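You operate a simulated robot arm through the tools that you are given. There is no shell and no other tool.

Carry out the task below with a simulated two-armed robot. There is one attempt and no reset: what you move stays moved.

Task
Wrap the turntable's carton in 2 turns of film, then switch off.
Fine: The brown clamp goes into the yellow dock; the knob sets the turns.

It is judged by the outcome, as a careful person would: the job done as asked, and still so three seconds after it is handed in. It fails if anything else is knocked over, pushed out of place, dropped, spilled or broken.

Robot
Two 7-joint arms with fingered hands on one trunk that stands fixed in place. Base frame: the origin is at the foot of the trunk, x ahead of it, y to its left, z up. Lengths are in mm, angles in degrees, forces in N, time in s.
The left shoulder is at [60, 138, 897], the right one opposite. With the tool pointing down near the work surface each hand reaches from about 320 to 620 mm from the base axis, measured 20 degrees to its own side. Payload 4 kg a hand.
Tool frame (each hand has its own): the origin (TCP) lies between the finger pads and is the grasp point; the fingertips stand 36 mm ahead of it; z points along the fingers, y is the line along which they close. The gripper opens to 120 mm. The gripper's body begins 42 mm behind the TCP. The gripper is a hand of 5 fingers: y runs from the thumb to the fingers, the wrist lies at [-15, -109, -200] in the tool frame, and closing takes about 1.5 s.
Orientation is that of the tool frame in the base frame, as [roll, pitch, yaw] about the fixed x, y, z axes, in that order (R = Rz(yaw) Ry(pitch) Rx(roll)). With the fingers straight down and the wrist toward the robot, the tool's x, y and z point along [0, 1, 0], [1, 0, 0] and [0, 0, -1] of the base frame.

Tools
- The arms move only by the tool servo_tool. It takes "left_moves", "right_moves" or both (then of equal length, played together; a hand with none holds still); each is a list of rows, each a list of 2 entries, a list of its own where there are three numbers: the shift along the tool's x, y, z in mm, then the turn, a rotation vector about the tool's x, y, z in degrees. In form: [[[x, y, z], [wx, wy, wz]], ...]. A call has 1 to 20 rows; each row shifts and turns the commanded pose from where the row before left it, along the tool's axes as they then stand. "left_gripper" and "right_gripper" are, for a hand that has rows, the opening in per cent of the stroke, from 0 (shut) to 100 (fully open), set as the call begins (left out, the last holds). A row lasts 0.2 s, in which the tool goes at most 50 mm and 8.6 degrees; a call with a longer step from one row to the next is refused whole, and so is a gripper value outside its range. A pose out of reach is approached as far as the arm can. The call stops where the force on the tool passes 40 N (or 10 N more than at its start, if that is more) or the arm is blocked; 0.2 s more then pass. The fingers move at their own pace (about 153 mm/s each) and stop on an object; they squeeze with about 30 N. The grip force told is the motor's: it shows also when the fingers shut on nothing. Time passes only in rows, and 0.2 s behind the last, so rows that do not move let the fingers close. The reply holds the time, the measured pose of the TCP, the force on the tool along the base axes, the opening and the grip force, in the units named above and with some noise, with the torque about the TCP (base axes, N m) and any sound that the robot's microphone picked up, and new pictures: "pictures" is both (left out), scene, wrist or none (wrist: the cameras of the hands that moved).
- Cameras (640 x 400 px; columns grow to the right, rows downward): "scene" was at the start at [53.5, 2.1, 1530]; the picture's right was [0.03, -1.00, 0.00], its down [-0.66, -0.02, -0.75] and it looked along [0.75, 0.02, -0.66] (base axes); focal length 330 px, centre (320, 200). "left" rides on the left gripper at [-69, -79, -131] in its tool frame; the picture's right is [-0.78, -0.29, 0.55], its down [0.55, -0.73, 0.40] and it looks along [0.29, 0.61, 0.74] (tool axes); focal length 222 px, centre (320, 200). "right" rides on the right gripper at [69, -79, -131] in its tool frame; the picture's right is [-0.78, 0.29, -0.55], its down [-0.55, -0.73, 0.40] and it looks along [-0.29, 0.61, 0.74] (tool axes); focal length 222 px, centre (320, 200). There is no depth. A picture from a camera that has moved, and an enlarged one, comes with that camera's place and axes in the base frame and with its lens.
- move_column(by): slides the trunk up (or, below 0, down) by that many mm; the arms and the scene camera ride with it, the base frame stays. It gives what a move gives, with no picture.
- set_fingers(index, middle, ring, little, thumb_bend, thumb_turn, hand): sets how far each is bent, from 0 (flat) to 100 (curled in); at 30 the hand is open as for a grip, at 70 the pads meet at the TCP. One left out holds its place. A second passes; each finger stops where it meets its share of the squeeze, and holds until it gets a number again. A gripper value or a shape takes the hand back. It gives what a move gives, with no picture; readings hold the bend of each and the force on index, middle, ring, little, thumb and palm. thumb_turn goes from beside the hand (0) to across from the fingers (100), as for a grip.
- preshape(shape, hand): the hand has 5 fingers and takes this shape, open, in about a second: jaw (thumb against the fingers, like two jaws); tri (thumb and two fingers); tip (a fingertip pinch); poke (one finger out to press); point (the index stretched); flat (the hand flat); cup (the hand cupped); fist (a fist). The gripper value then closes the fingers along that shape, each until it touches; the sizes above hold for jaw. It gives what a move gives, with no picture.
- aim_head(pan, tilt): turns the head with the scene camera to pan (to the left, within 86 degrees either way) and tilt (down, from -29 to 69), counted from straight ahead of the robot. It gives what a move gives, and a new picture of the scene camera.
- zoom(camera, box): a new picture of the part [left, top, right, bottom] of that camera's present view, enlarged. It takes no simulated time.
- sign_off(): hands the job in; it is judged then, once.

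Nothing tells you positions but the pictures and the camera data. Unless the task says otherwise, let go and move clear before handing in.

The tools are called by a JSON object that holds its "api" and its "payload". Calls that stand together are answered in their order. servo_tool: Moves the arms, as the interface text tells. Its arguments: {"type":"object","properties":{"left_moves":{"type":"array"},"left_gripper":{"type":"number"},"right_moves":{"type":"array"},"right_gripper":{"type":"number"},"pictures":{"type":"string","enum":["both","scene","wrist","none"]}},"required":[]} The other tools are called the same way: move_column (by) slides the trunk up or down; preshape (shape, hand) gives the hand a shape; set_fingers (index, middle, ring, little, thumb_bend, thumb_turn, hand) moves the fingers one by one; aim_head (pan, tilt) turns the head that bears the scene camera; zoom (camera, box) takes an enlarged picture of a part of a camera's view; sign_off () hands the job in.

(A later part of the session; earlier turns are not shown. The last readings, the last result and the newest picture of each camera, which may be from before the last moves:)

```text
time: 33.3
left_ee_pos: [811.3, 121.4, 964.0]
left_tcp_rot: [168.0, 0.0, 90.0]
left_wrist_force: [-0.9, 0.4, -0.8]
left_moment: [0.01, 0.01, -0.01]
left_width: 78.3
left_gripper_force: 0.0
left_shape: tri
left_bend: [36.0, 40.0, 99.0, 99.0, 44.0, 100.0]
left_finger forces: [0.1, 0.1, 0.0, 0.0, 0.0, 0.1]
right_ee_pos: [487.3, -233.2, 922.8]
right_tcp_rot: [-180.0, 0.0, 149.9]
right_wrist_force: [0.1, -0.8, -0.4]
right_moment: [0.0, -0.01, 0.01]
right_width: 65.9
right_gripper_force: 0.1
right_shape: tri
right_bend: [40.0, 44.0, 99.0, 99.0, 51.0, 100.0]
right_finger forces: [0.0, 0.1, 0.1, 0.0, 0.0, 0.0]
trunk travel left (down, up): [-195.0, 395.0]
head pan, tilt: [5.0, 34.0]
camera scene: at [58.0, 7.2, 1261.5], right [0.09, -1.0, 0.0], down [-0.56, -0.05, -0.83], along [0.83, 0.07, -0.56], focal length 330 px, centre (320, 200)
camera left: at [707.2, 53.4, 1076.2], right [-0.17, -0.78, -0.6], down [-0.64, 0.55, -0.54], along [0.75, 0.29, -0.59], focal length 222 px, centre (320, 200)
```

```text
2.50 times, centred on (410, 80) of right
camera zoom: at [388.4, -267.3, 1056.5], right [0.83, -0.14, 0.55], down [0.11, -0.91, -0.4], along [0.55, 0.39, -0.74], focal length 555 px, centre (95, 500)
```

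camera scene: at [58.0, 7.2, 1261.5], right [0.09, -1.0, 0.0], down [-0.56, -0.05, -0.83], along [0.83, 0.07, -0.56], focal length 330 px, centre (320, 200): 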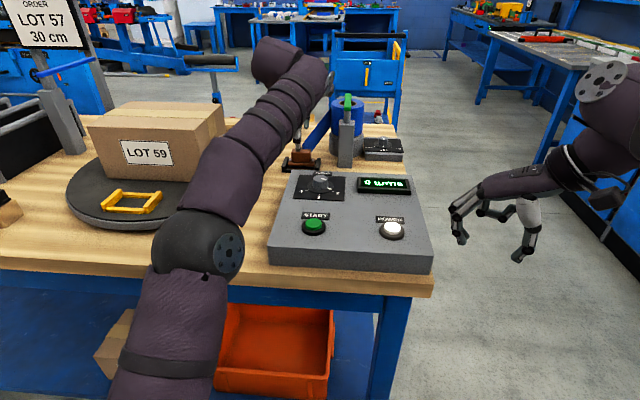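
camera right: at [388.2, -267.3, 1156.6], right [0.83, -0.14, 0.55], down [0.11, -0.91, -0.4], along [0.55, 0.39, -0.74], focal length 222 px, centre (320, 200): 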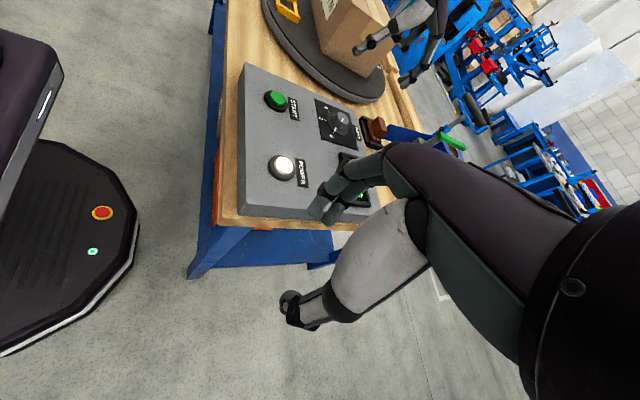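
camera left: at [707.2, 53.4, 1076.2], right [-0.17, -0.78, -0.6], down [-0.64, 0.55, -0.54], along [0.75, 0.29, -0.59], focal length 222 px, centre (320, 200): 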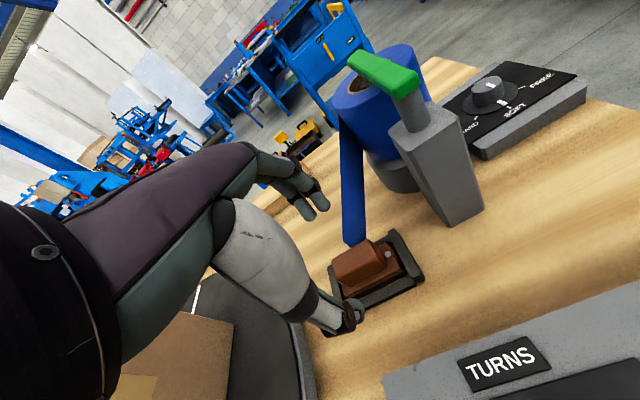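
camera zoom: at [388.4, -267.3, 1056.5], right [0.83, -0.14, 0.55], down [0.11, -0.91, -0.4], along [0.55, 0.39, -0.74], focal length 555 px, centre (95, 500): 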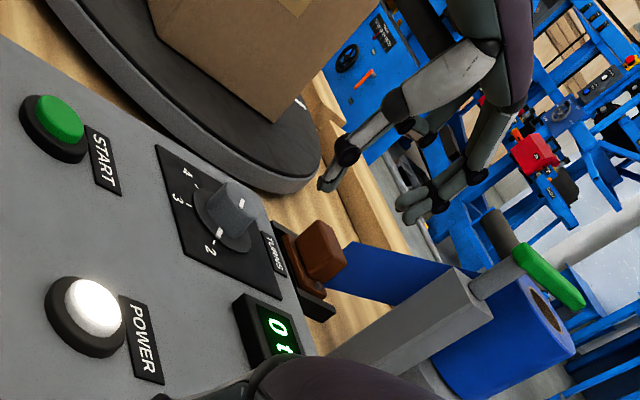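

I need finer measurements of the handle relative to the fingers, so I'm zooming in tightly on the clamp from all three cameras.

{"api": "zoom", "payload": {"camera": "left", "box": [320, 220, 440, 320]}}

{"api": "zoom", "payload": {"camera": "scene", "box": [295, 135, 355, 180]}}

{"api": "zoom", "payload": {"camera": "right", "box": [390, 70, 430, 130]}}

```text
4.00 times, centred on (380, 270) of left
camera zoom: at [707.2, 53.4, 1076.2], right [-0.17, -0.78, -0.6], down [-0.64, 0.55, -0.54], along [0.75, 0.29, -0.59], focal length 888 px, centre (80, -80)
```

zoom: 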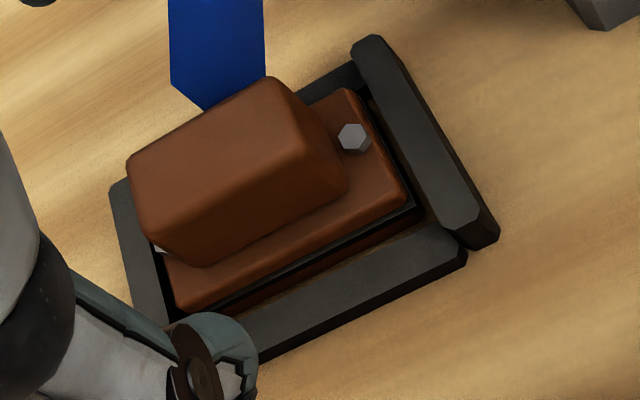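

```text
8.89 times, centred on (325, 158) of scene
camera zoom: at [58.0, 7.2, 1261.5], right [0.09, -1.0, 0.0], down [-0.56, -0.05, -0.83], along [0.83, 0.07, -0.56], focal length 2937 px, centre (276, 578)
```

zoom: 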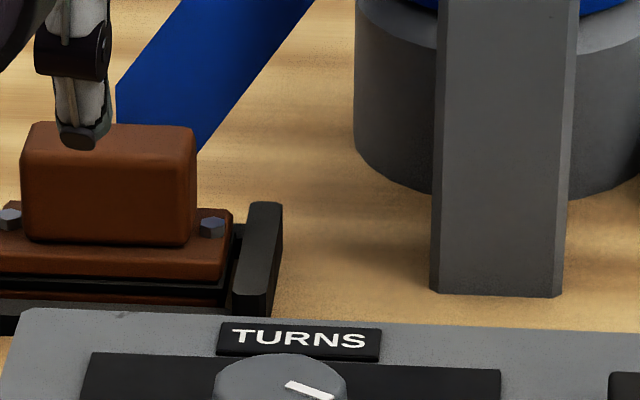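

```text
6.67 times, centred on (410, 100) of right
camera zoom: at [388.4, -267.3, 1056.5], right [0.83, -0.14, 0.55], down [0.11, -0.91, -0.4], along [0.55, 0.39, -0.74], focal length 1481 px, centre (-280, 867)
```

zoom: 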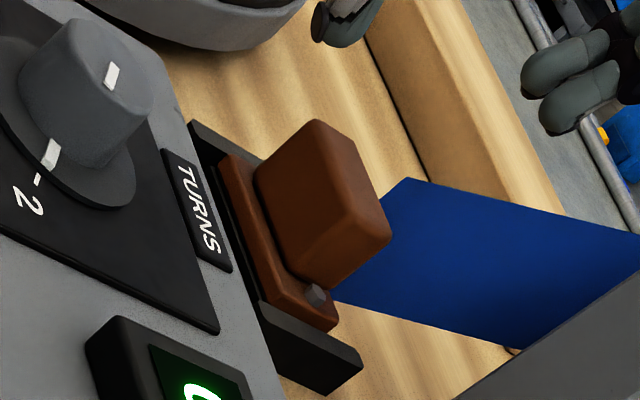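

Triangulating from three views puts the clamp's centre at about (837, 125), handle top near z 887 and base plate top near 857. I'll tilt 6° more, narrow the fingers and hover right above it.

{"api": "servo_tool", "payload": {"left_moves": [[[0, 0, 0], [-6, 0, 0]], [[3, 10, 10], [0, 0, 0]], [[0, 0, 13], [0, 0, 0]], [[0, 0, 0], [0, 0, 0]], [[0, 0, 0], [0, 0, 0]]], "left_gripper": 46, "pictures": "both"}}

{"api": "zoom", "payload": {"camera": "left", "box": [270, 170, 430, 310]}}

{"api": "zoom", "payload": {"camera": "scene", "box": [285, 115, 365, 180]}}

{"api": "zoom", "payload": {"camera": "right", "box": [390, 40, 480, 130]}}

```text
time: 34.5
left_ee_pos: [829.0, 125.4, 944.6]
left_tcp_rot: [162.1, 0.0, 90.1]
left_wrist_force: [-0.2, -1.2, 0.5]
left_moment: [-0.02, -0.02, -0.03]
left_width: 55.4
left_gripper_force: 0.1
left_shape: tri
left_bend: [43.0, 47.0, 99.0, 99.0, 60.0, 100.0]
left_finger forces: [0.1, 0.0, 0.0, 0.0, 0.0, 0.0]
right_ee_pos: [487.7, -232.9, 922.1]
right_tcp_rot: [180.0, 0.0, 150.0]
right_wrist_force: [-0.1, 0.1, 0.2]
right_moment: [0.03, -0.01, 0.02]
right_width: 65.8
right_gripper_force: 0.1
right_shape: tri
right_bend: [40.0, 44.0, 99.0, 99.0, 51.0, 100.0]
right_finger forces: [0.0, 0.0, 0.0, 0.0, 0.1, 0.0]
trunk travel left (down, up): [-195.0, 395.0]
head pan, tilt: [5.0, 34.0]
camera scene: at [57.9, 7.3, 1261.5], right [0.09, -1.0, 0.0], down [-0.56, -0.05, -0.83], along [0.83, 0.07, -0.56], focal length 330 px, centre (320, 200)
camera left: at [712.8, 56.8, 1045.5], right [-0.11, -0.78, -0.61], down [-0.58, 0.55, -0.6], along [0.81, 0.29, -0.51], focal length 222 px, centre (320, 200)
```

scene: 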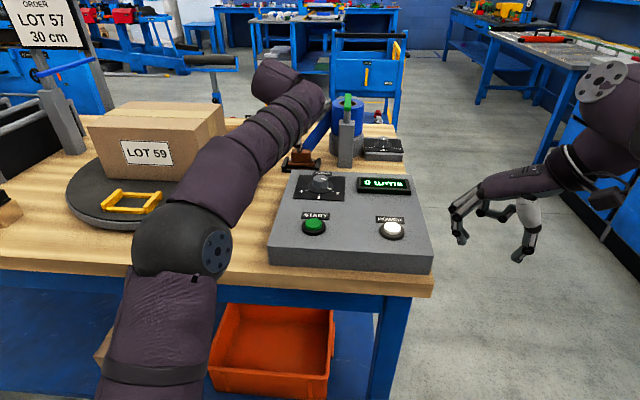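
left: 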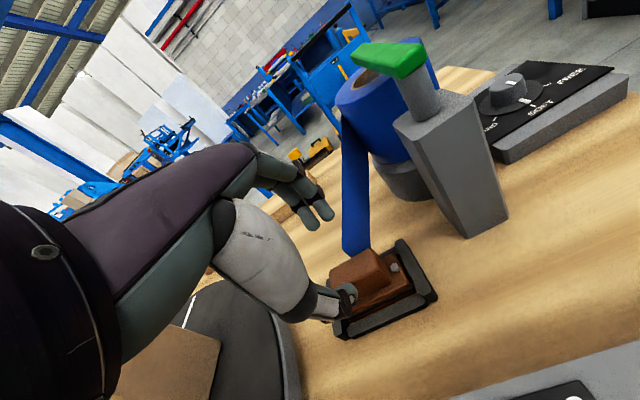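

```text
2.86 times, centred on (350, 240) of left
camera zoom: at [712.8, 56.8, 1045.5], right [-0.11, -0.78, -0.61], down [-0.58, 0.55, -0.6], along [0.81, 0.29, -0.51], focal length 635 px, centre (234, 86)
```

zoom: 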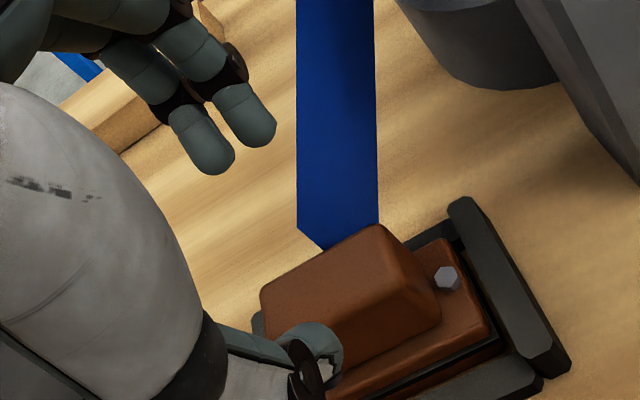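

```text
6.15 times, centred on (325, 148) of scene
camera zoom: at [57.9, 7.3, 1261.5], right [0.09, -1.0, 0.0], down [-0.56, -0.05, -0.83], along [0.83, 0.07, -0.56], focal length 2034 px, centre (289, 523)
```

zoom: 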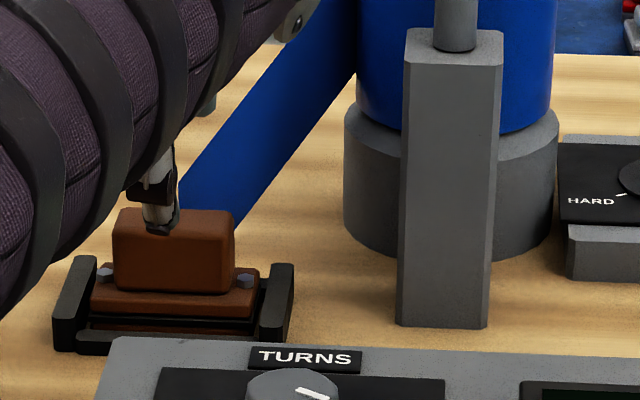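

```text
4.44 times, centred on (435, 85) of right
camera zoom: at [388.3, -267.3, 1056.5], right [0.83, -0.14, 0.55], down [0.11, -0.91, -0.4], along [0.55, 0.39, -0.74], focal length 987 px, centre (-191, 711)
```

zoom: 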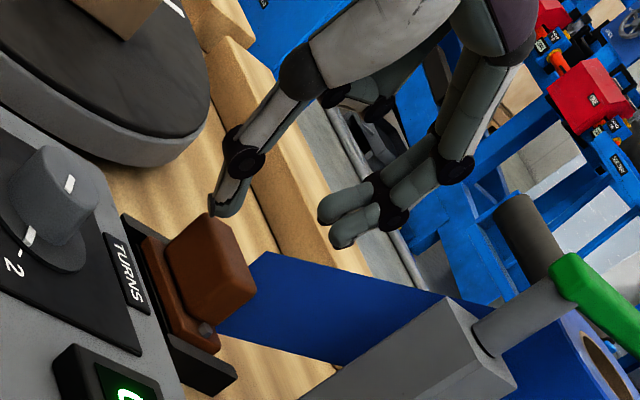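

The thumb and fingers straddle the handle in all views. I'll go straight down most of the way and recheck.

{"api": "servo_tool", "payload": {"left_moves": [[[0, -3.7, 11.4], [0, 0, 0]], [[0, -3.7, 11.4], [0, 0, 0]], [[0, -3.7, 11.4], [0, 0, 0]], [[0, 0, 0], [0, 0, 0]]], "pictures": "none"}}

{"api": "zoom", "payload": {"camera": "left", "box": [270, 170, 430, 310]}}

{"api": "zoom", "payload": {"camera": "scene", "box": [285, 115, 365, 180]}}

{"api": "zoom", "payload": {"camera": "right", "box": [390, 40, 480, 130]}}

```text
time: 35.5
left_ee_pos: [829.2, 124.4, 908.6]
left_tcp_rot: [162.0, 0.0, 90.0]
left_wrist_force: [0.3, 0.1, 0.6]
left_moment: [-0.03, 0.01, -0.02]
left_width: 55.4
left_gripper_force: 0.1
left_shape: tri
left_bend: [43.0, 47.0, 99.0, 99.0, 60.0, 100.0]
left_finger forces: [0.0, 0.0, 0.0, 0.0, 0.0, 0.1]
right_ee_pos: [487.5, -233.5, 924.1]
right_tcp_rot: [179.9, 0.0, 150.0]
right_wrist_force: [0.2, 0.9, 0.6]
right_moment: [0.03, -0.04, 0.03]
right_width: 66.0
right_gripper_force: 0.1
right_shape: tri
right_bend: [40.0, 44.0, 99.0, 99.0, 51.0, 100.0]
right_finger forces: [0.1, 0.0, 0.1, 0.1, 0.0, 0.0]
trunk travel left (down, up): [-195.0, 395.0]
head pan, tilt: [5.0, 34.0]
```

```text
2.86 times, centred on (350, 240) of left
camera zoom: at [712.8, 57.1, 1009.5], right [-0.11, -0.79, -0.61], down [-0.58, 0.55, -0.61], along [0.81, 0.29, -0.51], focal length 635 px, centre (234, 86)
```

zoom: 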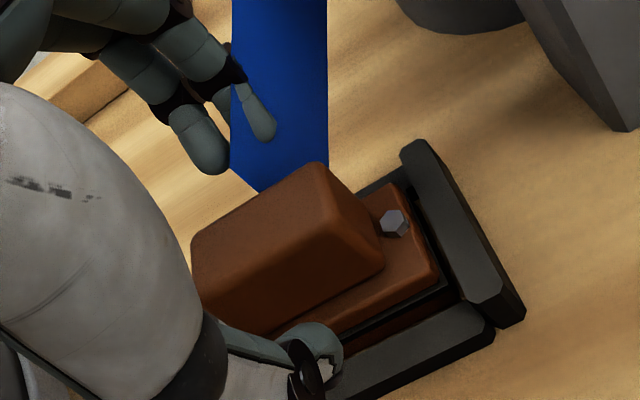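

```text
6.15 times, centred on (325, 148) of scene
camera zoom: at [58.0, 7.3, 1261.5], right [0.09, -1.0, 0.0], down [-0.56, -0.05, -0.83], along [0.83, 0.07, -0.56], focal length 2034 px, centre (289, 523)
```

zoom: 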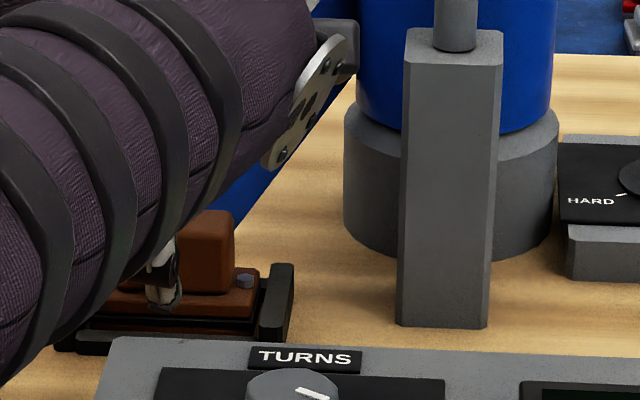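

```text
4.44 times, centred on (435, 85) of right
camera zoom: at [388.3, -267.3, 1056.5], right [0.83, -0.14, 0.55], down [0.11, -0.91, -0.4], along [0.55, 0.39, -0.74], focal length 987 px, centre (-191, 711)
```

zoom: 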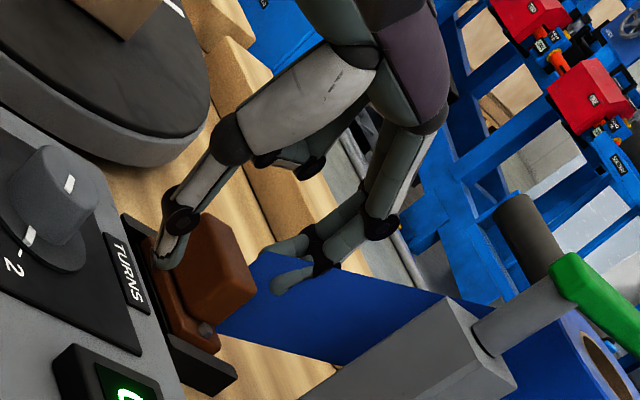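

The film passes the index finger without contact, and the far fingers only cover the handle's top edge because of the tilt. I'll reduce the tilt by 5°, lower slightly and look closely at the thumb and fingers.

{"api": "servo_tool", "payload": {"left_moves": [[[0, 0, 0], [5, 0, 0]], [[0.5, 0, 2], [0, 0, 0]], [[0, 0, 2], [0, 0, 0]], [[0, 0, 0], [0, 0, 0]]], "pictures": "none"}}

{"api": "zoom", "payload": {"camera": "left", "box": [290, 190, 410, 310]}}

{"api": "zoom", "payload": {"camera": "right", "box": [395, 65, 455, 125]}}

{"api": "zoom", "payload": {"camera": "scene", "box": [290, 135, 340, 175]}}

```text
time: 36.5
left_ee_pos: [830.9, 126.2, 904.8]
left_tcp_rot: [167.1, 0.0, 89.9]
left_wrist_force: [-0.2, -0.4, -0.2]
left_moment: [-0.04, -0.01, 0.0]
left_width: 55.5
left_gripper_force: 0.0
left_shape: tri
left_bend: [43.0, 47.0, 99.0, 99.0, 60.0, 100.0]
left_finger forces: [0.0, 0.1, 0.0, 0.1, 0.0, 0.0]
right_ee_pos: [487.4, -233.5, 923.5]
right_tcp_rot: [-179.9, 0.0, 149.9]
right_wrist_force: [0.7, 0.2, -0.6]
right_moment: [0.0, 0.01, -0.01]
right_width: 65.8
right_gripper_force: 0.1
right_shape: tri
right_bend: [40.0, 44.0, 99.0, 99.0, 51.0, 100.0]
right_finger forces: [0.0, 0.0, 0.1, 0.0, 0.0, 0.1]
trunk travel left (down, up): [-195.0, 395.0]
head pan, tilt: [5.0, 34.0]
```

```text
3.33 times, centred on (350, 250) of left
camera zoom: at [723.1, 57.5, 1014.9], right [-0.16, -0.78, -0.6], down [-0.63, 0.55, -0.55], along [0.76, 0.29, -0.58], focal length 740 px, centre (220, 33)
```

zoom: 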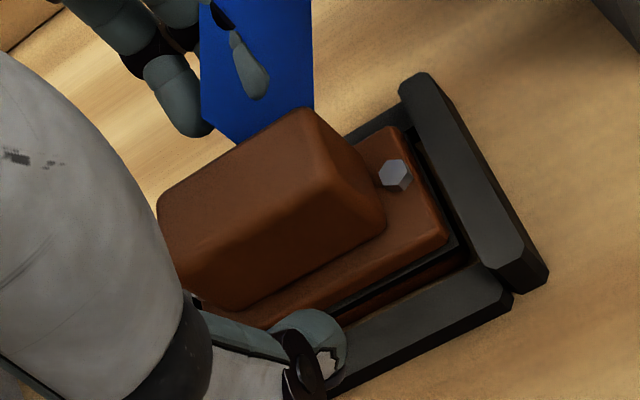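

```text
6.67 times, centred on (425, 95) of right
camera zoom: at [388.3, -267.3, 1056.5], right [0.83, -0.14, 0.55], down [0.11, -0.91, -0.4], along [0.55, 0.39, -0.74], focal length 1481 px, centre (-380, 900)
```

zoom: 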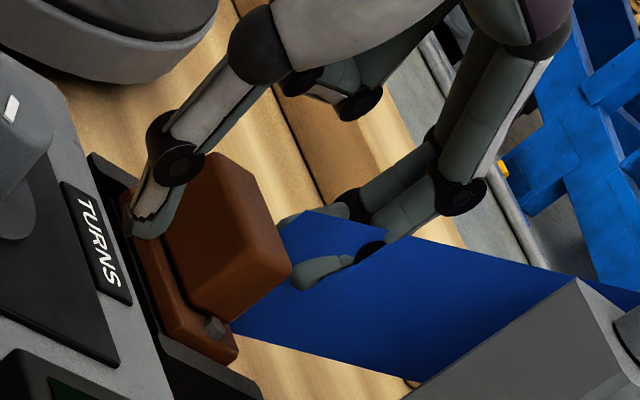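

```text
10.00 times, centred on (315, 155) of scene
camera zoom: at [57.9, 7.3, 1261.5], right [0.09, -1.0, 0.0], down [-0.56, -0.05, -0.83], along [0.83, 0.07, -0.56], focal length 3305 px, centre (370, 650)
```

zoom: 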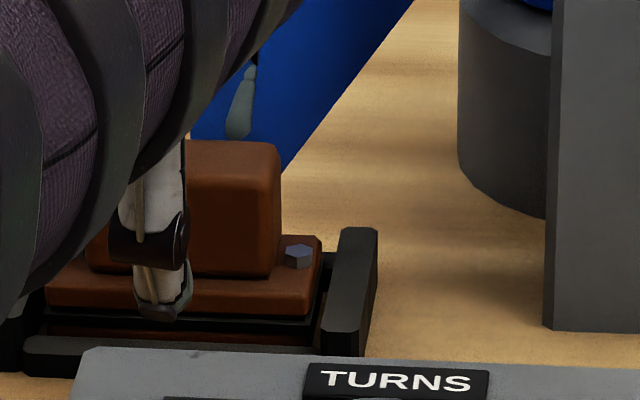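

The thumb clears the plate and the far fingers are just behind the handle. I'll shift the hand slightly back with less tilt so the far fingers sit deeper behind the handle, then recheck before closing.

{"api": "servo_tool", "payload": {"left_moves": [[[0, 0, 0], [3.5, 0, 0]], [[0, -8, 1], [0, 0, 0]], [[0, -1, 1.5], [0, 0, 0]], [[0, 0, 0], [0, 0, 0]]], "pictures": "none"}}

{"api": "zoom", "payload": {"camera": "left", "box": [290, 190, 410, 310]}}

{"api": "zoom", "payload": {"camera": "right", "box": [395, 65, 455, 125]}}

{"api": "zoom", "payload": {"camera": "scene", "box": [290, 135, 340, 175]}}

```text
time: 37.5
left_ee_pos: [821.7, 126.6, 900.9]
left_tcp_rot: [170.5, 0.0, 90.0]
left_wrist_force: [-0.1, -0.6, -0.9]
left_moment: [0.0, -0.04, 0.0]
left_width: 55.5
left_gripper_force: 0.1
left_shape: tri
left_bend: [43.0, 47.0, 99.0, 99.0, 60.0, 100.0]
left_finger forces: [0.0, 0.0, 0.0, 0.1, 0.1, 0.1]
right_ee_pos: [488.0, -233.3, 922.2]
right_tcp_rot: [180.0, 0.0, 150.0]
right_wrist_force: [-1.0, -0.2, 1.0]
right_moment: [-0.01, -0.03, 0.01]
right_width: 65.8
right_gripper_force: 0.0
right_shape: tri
right_bend: [40.0, 44.0, 99.0, 99.0, 51.0, 100.0]
right_finger forces: [0.0, 0.0, 0.0, 0.0, 0.1, 0.0]
trunk travel left (down, up): [-195.0, 395.0]
head pan, tilt: [5.0, 34.0]
```

```text
3.33 times, centred on (350, 250) of left
camera zoom: at [721.3, 57.4, 1017.1], right [-0.2, -0.78, -0.59], down [-0.66, 0.55, -0.51], along [0.73, 0.29, -0.63], focal length 740 px, centre (220, 33)
```

zoom: 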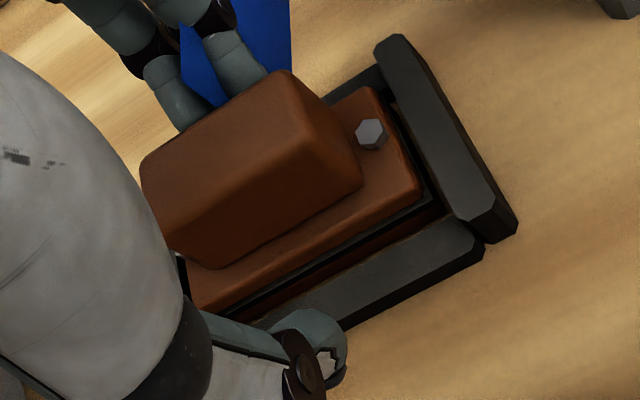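

```text
6.67 times, centred on (425, 95) of right
camera zoom: at [388.4, -267.3, 1056.5], right [0.83, -0.14, 0.55], down [0.11, -0.91, -0.4], along [0.55, 0.39, -0.74], focal length 1481 px, centre (-380, 900)
```

zoom: 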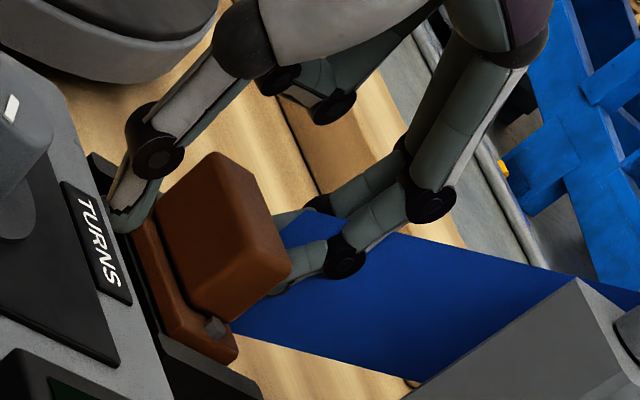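

```text
10.00 times, centred on (315, 155) of scene
camera zoom: at [58.0, 7.3, 1261.5], right [0.09, -1.0, 0.0], down [-0.56, -0.05, -0.83], along [0.83, 0.07, -0.56], focal length 3305 px, centre (370, 650)
```

zoom: 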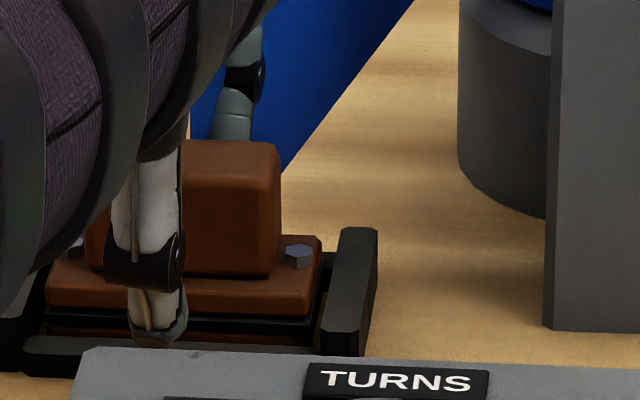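

The fingers now sit right behind the handle. I'll lift 2 mm for thumb clearance and close on the handle.

{"api": "servo_tool", "payload": {"left_moves": [[[0, 0, -2], [0, 0, 0]], [[0, 0, 0], [0, 0, 0]], [[0, 0, 0], [0, 0, 0]], [[0, 0, 0], [0, 0, 0]], [[0, 0, 0], [0, 0, 0]], [[0, 0, 0], [0, 0, 0]], [[0, 0, 0], [0, 0, 0]], [[0, 0, 0], [0, 0, 0]]], "left_gripper": 0, "pictures": "none"}}

{"api": "zoom", "payload": {"camera": "left", "box": [290, 190, 410, 310]}}

{"api": "zoom", "payload": {"camera": "right", "box": [395, 65, 455, 125]}}

{"api": "zoom", "payload": {"camera": "scene", "box": [290, 135, 340, 175]}}

```text
time: 39.3
left_ee_pos: [822.4, 126.1, 902.5]
left_tcp_rot: [170.5, 0.1, 90.0]
left_wrist_force: [0.1, 0.6, 0.6]
left_moment: [0.0, -0.01, 0.01]
left_width: 20.7
left_gripper_force: 29.7
left_shape: tri
left_bend: [57.0, 60.0, 100.0, 100.0, 70.0, 100.0]
left_finger forces: [13.5, 13.3, 0.1, 0.1, 26.9, 0.1]
right_ee_pos: [487.7, -232.7, 923.5]
right_tcp_rot: [179.9, 0.0, 150.0]
right_wrist_force: [-0.1, 0.1, -0.2]
right_moment: [-0.01, -0.01, -0.01]
right_width: 65.9
right_gripper_force: 0.1
right_shape: tri
right_bend: [40.0, 44.0, 99.0, 99.0, 51.0, 100.0]
right_finger forces: [0.0, 0.1, 0.1, 0.0, 0.1, 0.0]
trunk travel left (down, up): [-195.0, 395.0]
head pan, tilt: [5.0, 34.0]
```

```text
3.33 times, centred on (350, 250) of left
camera zoom: at [721.2, 57.3, 1019.1], right [-0.2, -0.78, -0.59], down [-0.66, 0.55, -0.51], along [0.73, 0.29, -0.63], focal length 740 px, centre (220, 33)
```

zoom: 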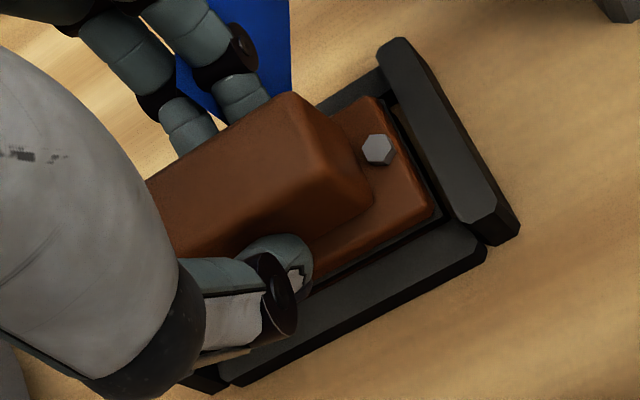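

```text
6.67 times, centred on (425, 95) of right
camera zoom: at [388.4, -267.3, 1056.5], right [0.83, -0.14, 0.55], down [0.11, -0.91, -0.4], along [0.55, 0.39, -0.74], focal length 1481 px, centre (-380, 900)
```

zoom: 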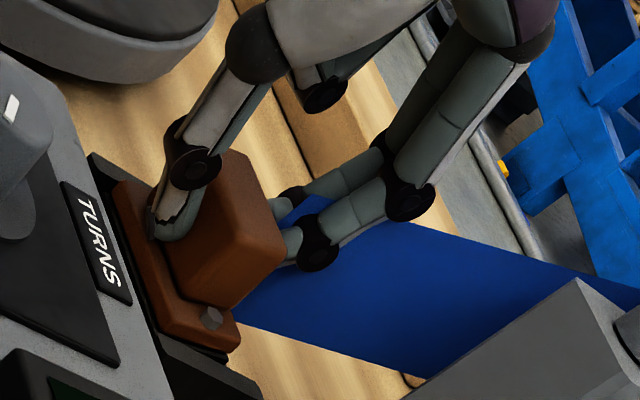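

```text
10.00 times, centred on (315, 155) of scene
camera zoom: at [58.0, 7.3, 1261.5], right [0.09, -1.0, 0.0], down [-0.56, -0.05, -0.83], along [0.83, 0.07, -0.56], focal length 3305 px, centre (370, 650)
```

zoom: 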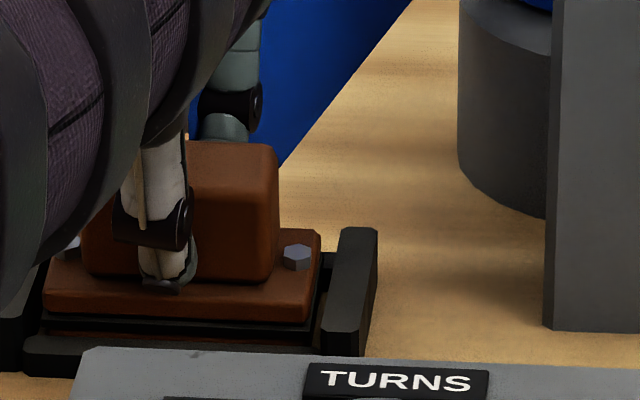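

The grip is solid, with a width of 20.7 mm and balanced forces. I'll lift the clamp gently out of its rest and watch the forces.

{"api": "servo_tool", "payload": {"left_moves": [[[0, 1, -6], [0, 0, 0]], [[0, 1.5, -9], [0, 0, 0]], [[0, 1.5, -9], [0, 0, 0]], [[0, 2, -12], [0, 0, 0]], [[0, 2, -12], [0, 0, 0]], [[0, 0, 0], [0, 0, 0]]], "pictures": "both"}}

{"api": "zoom", "payload": {"camera": "right", "box": [390, 40, 480, 130]}}

{"api": "zoom", "payload": {"camera": "scene", "box": [275, 100, 375, 180]}}

```text
time: 40.7
left_ee_pos: [822.4, 124.6, 950.7]
left_tcp_rot: [170.5, 0.0, 90.0]
left_wrist_force: [0.0, -0.2, -0.7]
left_moment: [-0.01, -0.01, 0.03]
left_width: 20.7
left_gripper_force: 29.6
left_shape: tri
left_bend: [57.0, 60.0, 100.0, 100.0, 70.0, 100.0]
left_finger forces: [13.4, 13.3, 0.0, 0.1, 26.8, 0.1]
right_ee_pos: [487.8, -232.6, 922.9]
right_tcp_rot: [179.9, 0.0, 150.0]
right_wrist_force: [-0.3, 0.3, 0.1]
right_moment: [0.0, -0.01, -0.02]
right_width: 65.9
right_gripper_force: 0.1
right_shape: tri
right_bend: [40.0, 44.0, 99.0, 99.0, 51.0, 100.0]
right_finger forces: [0.0, 0.0, 0.1, 0.0, 0.0, 0.0]
trunk travel left (down, up): [-195.0, 395.0]
head pan, tilt: [5.0, 34.0]
camera scene: at [58.1, 7.3, 1261.5], right [0.09, -1.0, 0.0], down [-0.56, -0.05, -0.83], along [0.83, 0.07, -0.56], focal length 330 px, centre (320, 200)
camera left: at [721.3, 57.6, 1067.7], right [-0.2, -0.78, -0.59], down [-0.66, 0.55, -0.51], along [0.73, 0.29, -0.63], focal length 222 px, centre (320, 200)
```

scene: 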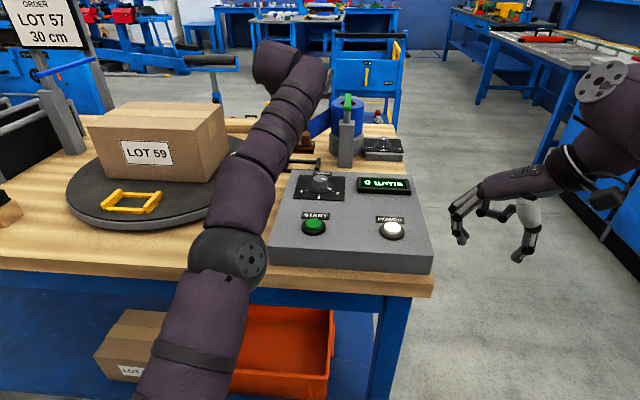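
left: 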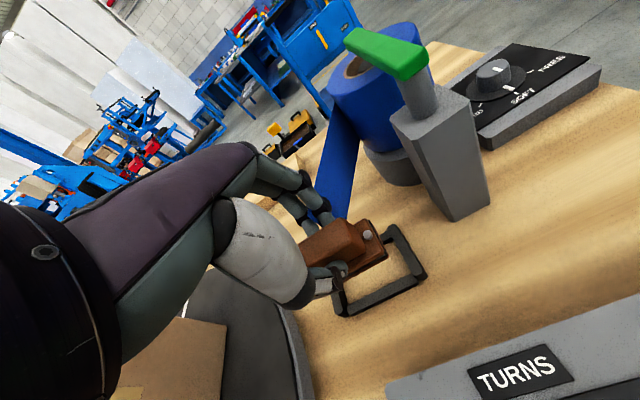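

```text
4.44 times, centred on (435, 85) of right
camera zoom: at [388.5, -267.3, 1056.5], right [0.83, -0.14, 0.55], down [0.11, -0.91, -0.4], along [0.55, 0.39, -0.74], focal length 987 px, centre (-191, 711)
```

zoom: 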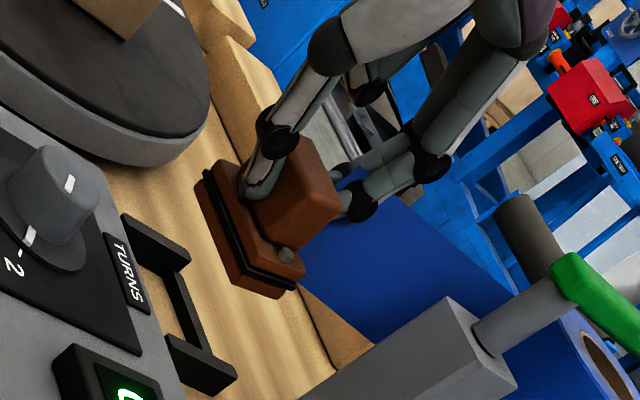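

```text
5.00 times, centred on (325, 140) of scene
camera zoom: at [58.1, 7.3, 1261.5], right [0.09, -1.0, 0.0], down [-0.56, -0.05, -0.83], along [0.83, 0.07, -0.56], focal length 1652 px, centre (295, 500)
```

zoom: 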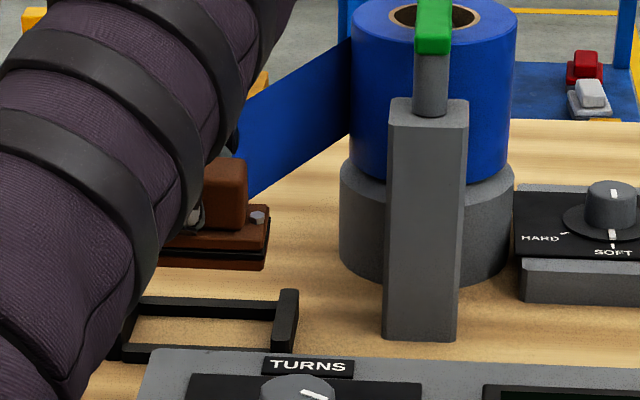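

The clamp came out cleanly with the film following, and the forces stay near zero. I'll carry it back and slightly left, slowly, keeping clear of the carton.

{"api": "servo_tool", "payload": {"left_moves": [[[8, -15, -2.5], [0, 0, 0]], [[8, -15, -2.5], [0, 0, 0]], [[8, -15, -2.5], [0, 0, 0]], [[8, -15, -2.5], [0, 0, 0]], [[8, -15, -2.5], [0, 0, 0]], [[8, -15, -2.5], [0, 0, 0]], [[8, -15, -2.5], [0, 0, 0]], [[8, -15, -2.5], [0, 0, 0]], [[0, 0, 0], [0, 0, 0]]], "pictures": "both"}}

{"api": "zoom", "payload": {"camera": "right", "box": [330, 0, 490, 130]}}

```text
time: 42.7
left_ee_pos: [700.2, 190.8, 951.0]
left_tcp_rot: [170.4, -0.1, 90.0]
left_wrist_force: [-0.6, 0.2, -0.7]
left_moment: [0.0, -0.03, -0.02]
left_width: 20.7
left_gripper_force: 30.3
left_shape: tri
left_bend: [57.0, 60.0, 100.0, 100.0, 70.0, 100.0]
left_finger forces: [13.4, 13.2, 0.1, 0.1, 26.8, 0.1]
right_ee_pos: [487.4, -232.6, 922.9]
right_tcp_rot: [180.0, 0.0, 149.9]
right_wrist_force: [-0.2, 0.5, 0.4]
right_moment: [-0.01, 0.0, 0.0]
right_width: 65.8
right_gripper_force: 0.0
right_shape: tri
right_bend: [40.0, 44.0, 99.0, 99.0, 51.0, 100.0]
right_finger forces: [0.0, 0.0, 0.0, 0.1, 0.1, 0.0]
trunk travel left (down, up): [-195.0, 395.0]
head pan, tilt: [5.0, 34.0]
camera scene: at [57.8, 7.4, 1261.5], right [0.09, -1.0, 0.0], down [-0.56, -0.05, -0.83], along [0.83, 0.07, -0.56], focal length 330 px, centre (320, 200)
camera left: at [599.3, 121.0, 1067.5], right [-0.2, -0.78, -0.59], down [-0.66, 0.55, -0.51], along [0.73, 0.29, -0.63], focal length 222 px, centre (320, 200)
```

scene: 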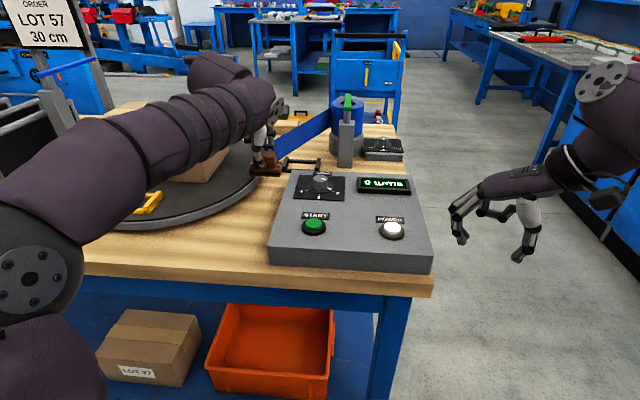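
left: 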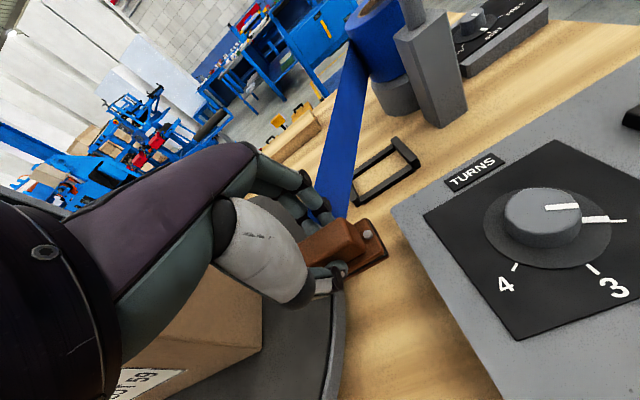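

```text
3.08 times, centred on (410, 65) of right
camera zoom: at [388.2, -267.2, 1056.6], right [0.83, -0.14, 0.55], down [0.11, -0.91, -0.4], along [0.55, 0.39, -0.74], focal length 684 px, centre (43, 615)
```

zoom: 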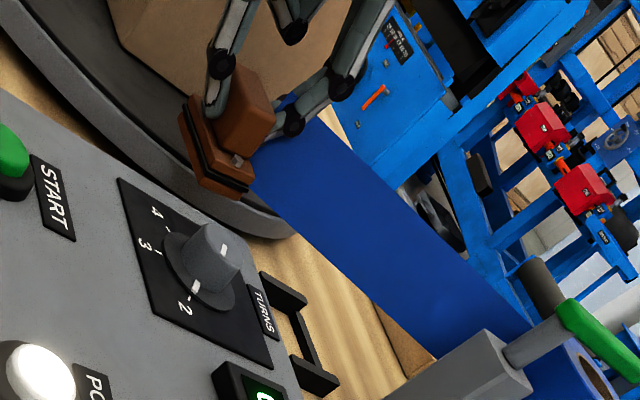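

There is no resistance in the film. I'll raise the trunk 100 mm for elbow room and turn the head toward the dock to measure it precisely.

{"api": "move_column", "payload": {"by": 100}}

{"api": "servo_tool", "payload": {"left_moves": [[[8, -20, -3.3], [0, 0, 0]], [[8, -20, -3.3], [0, 0, 0]], [[10, -20, -3.3], [0, 0, 0]], [[10, -20, -3.3], [0, 0, 0]], [[10, -20, -3.3], [0, 0, 0]], [[14, -10, -1.7], [0, 0, 0]], [[0, 0, 0], [0, 0, 0]]], "pictures": "wrist"}}

{"api": "aim_head", "payload": {"pan": 28, "tilt": 38}}

{"api": "zoom", "payload": {"camera": "scene", "box": [160, 100, 480, 300]}}

```text
time: 44.0
left_ee_pos: [700.1, 189.1, 1050.6]
left_tcp_rot: [170.5, 0.0, 90.0]
left_wrist_force: [0.4, -0.7, 0.0]
left_moment: [0.0, 0.0, 0.02]
left_width: 20.6
left_gripper_force: 30.1
left_shape: tri
left_bend: [57.0, 60.0, 100.0, 100.0, 70.0, 100.0]
left_finger forces: [13.5, 13.2, 0.1, 0.0, 26.9, 0.1]
right_ee_pos: [488.2, -233.6, 1023.9]
right_tcp_rot: [-180.0, -0.1, 150.0]
right_wrist_force: [0.8, -1.1, -0.5]
right_moment: [0.01, 0.01, 0.02]
right_width: 66.0
right_gripper_force: 0.1
right_shape: tri
right_bend: [40.0, 44.0, 99.0, 99.0, 51.0, 100.0]
right_finger forces: [0.0, 0.0, 0.1, 0.0, 0.0, 0.1]
trunk travel left (down, up): [-295.0, 295.0]
head pan, tilt: [5.0, 34.0]
```

```text
time: 45.6
left_ee_pos: [588.6, 248.7, 1051.8]
left_tcp_rot: [170.5, 0.0, 90.0]
left_wrist_force: [0.0, 0.1, -1.5]
left_moment: [0.02, 0.03, -0.03]
left_width: 20.9
left_gripper_force: 29.8
left_shape: tri
left_bend: [57.0, 60.0, 100.0, 100.0, 70.0, 100.0]
left_finger forces: [13.4, 13.2, 0.1, 0.0, 26.8, 0.0]
right_ee_pos: [487.6, -233.9, 1023.6]
right_tcp_rot: [180.0, 0.0, 150.0]
right_wrist_force: [-0.4, -1.1, 0.0]
right_moment: [0.0, 0.03, 0.02]
right_width: 65.8
right_gripper_force: 0.0
right_shape: tri
right_bend: [40.0, 44.0, 99.0, 99.0, 51.0, 100.0]
right_finger forces: [0.1, 0.0, 0.0, 0.0, 0.0, 0.1]
trunk travel left (down, up): [-295.0, 295.0]
head pan, tilt: [5.0, 34.0]
camera left: at [488.0, 180.5, 1167.5], right [-0.2, -0.79, -0.59], down [-0.66, 0.55, -0.51], along [0.73, 0.29, -0.63], focal length 222 px, centre (320, 200)
```

left: 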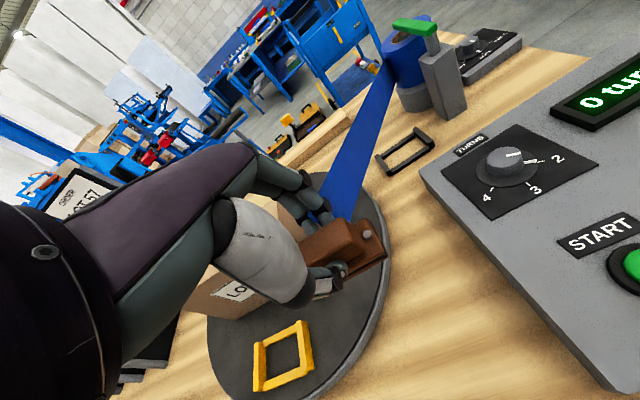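

```text
time: 46.5
left_ee_pos: [588.3, 248.1, 1051.0]
left_tcp_rot: [170.5, 0.0, 90.0]
left_wrist_force: [0.3, -0.8, -1.8]
left_moment: [0.01, 0.0, 0.0]
left_width: 20.7
left_gripper_force: 30.2
left_shape: tri
left_bend: [57.0, 60.0, 100.0, 100.0, 70.0, 100.0]
left_finger forces: [13.5, 13.2, 0.0, 0.0, 26.8, 0.0]
right_ee_pos: [488.0, -233.7, 1023.5]
right_tcp_rot: [179.9, 0.0, 150.0]
right_wrist_force: [-0.5, -0.3, -0.1]
right_moment: [0.04, -0.01, 0.01]
right_width: 65.8
right_gripper_force: 0.0
right_shape: tri
right_bend: [40.0, 44.0, 99.0, 99.0, 51.0, 100.0]
right_finger forces: [0.0, 0.1, 0.0, 0.0, 0.0, 0.0]
trunk travel left (down, up): [-295.0, 295.0]
head pan, tilt: [28.0, 38.0]
camera scene: at [45.9, 40.1, 1355.4], right [0.47, -0.88, 0.0], down [-0.54, -0.29, -0.79], along [0.7, 0.37, -0.62], focal length 330 px, centre (320, 200)
```

scene: 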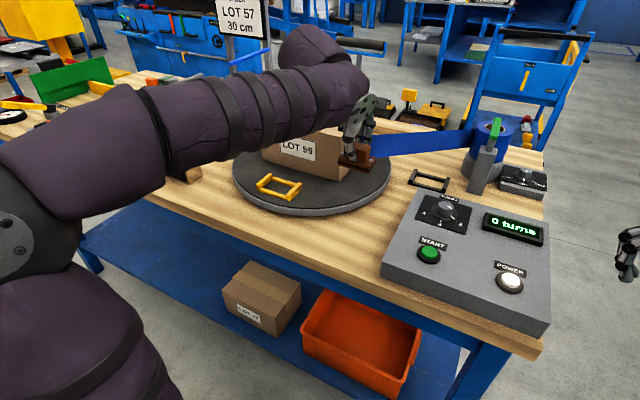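

```text
2.00 times, centred on (320, 200) of scene
camera zoom: at [45.9, 40.1, 1355.4], right [0.47, -0.88, 0.0], down [-0.54, -0.29, -0.79], along [0.7, 0.37, -0.62], focal length 661 px, centre (320, 200)
```

zoom: 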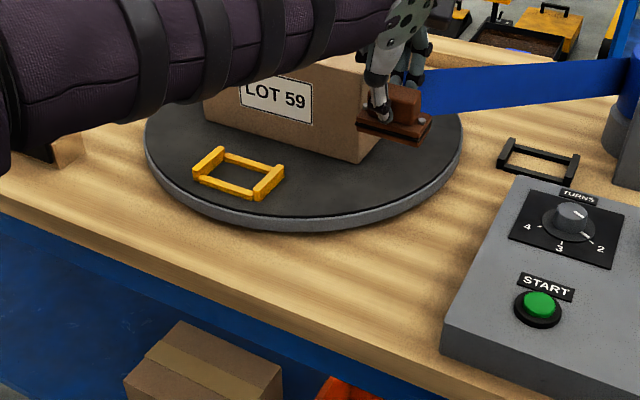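

The dock is fully visible from both the head and the left wrist camera now. I'll zoom in on it from both.

{"api": "zoom", "payload": {"camera": "scene", "box": [245, 160, 315, 210]}}

{"api": "zoom", "payload": {"camera": "left", "box": [220, 300, 340, 400]}}

{"api": "zoom", "payload": {"camera": "left", "box": [290, 190, 410, 300]}}

{"api": "zoom", "payload": {"camera": "scene", "box": [330, 90, 390, 180]}}

```text
8.00 times, centred on (280, 185) of scene
camera zoom: at [45.9, 40.1, 1355.4], right [0.47, -0.88, 0.0], down [-0.54, -0.29, -0.79], along [0.7, 0.37, -0.62], focal length 2644 px, centre (640, 320)
```

zoom: 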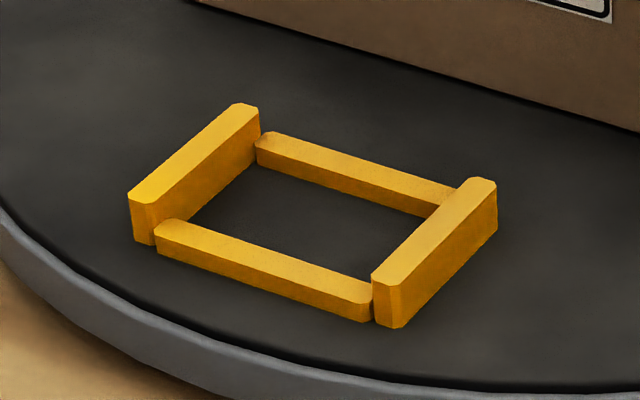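

```text
4.00 times, centred on (280, 350) of left
camera zoom: at [488.1, 180.4, 1167.6], right [-0.2, -0.78, -0.59], down [-0.66, 0.55, -0.51], along [0.73, 0.29, -0.63], focal length 888 px, centre (480, -400)
```

zoom: 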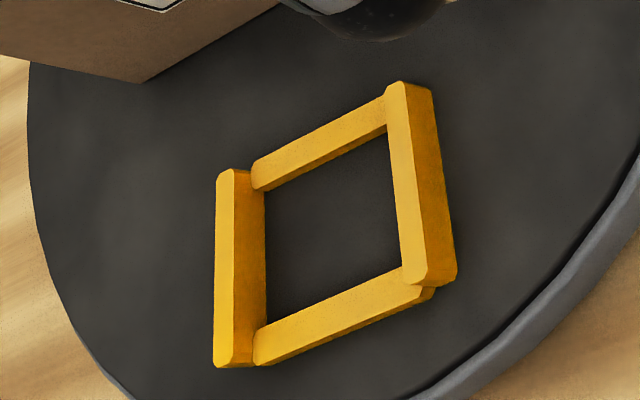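

```text
3.64 times, centred on (350, 245) of left
camera zoom: at [488.1, 180.4, 1167.6], right [-0.2, -0.78, -0.59], down [-0.66, 0.55, -0.51], along [0.73, 0.29, -0.63], focal length 808 px, centre (211, 36)
```

zoom: 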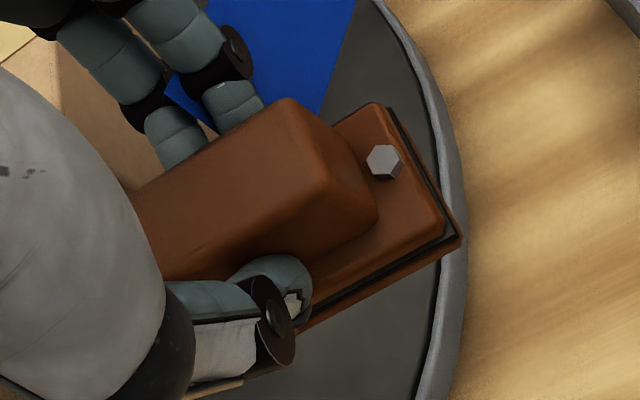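

```text
4.44 times, centred on (360, 135) of scene
camera zoom: at [45.9, 40.1, 1355.4], right [0.47, -0.88, 0.0], down [-0.54, -0.29, -0.79], along [0.7, 0.37, -0.62], focal length 1469 px, centre (142, 489)
```

zoom: 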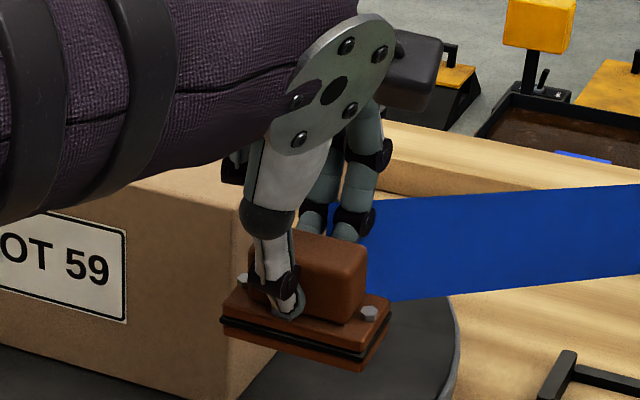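

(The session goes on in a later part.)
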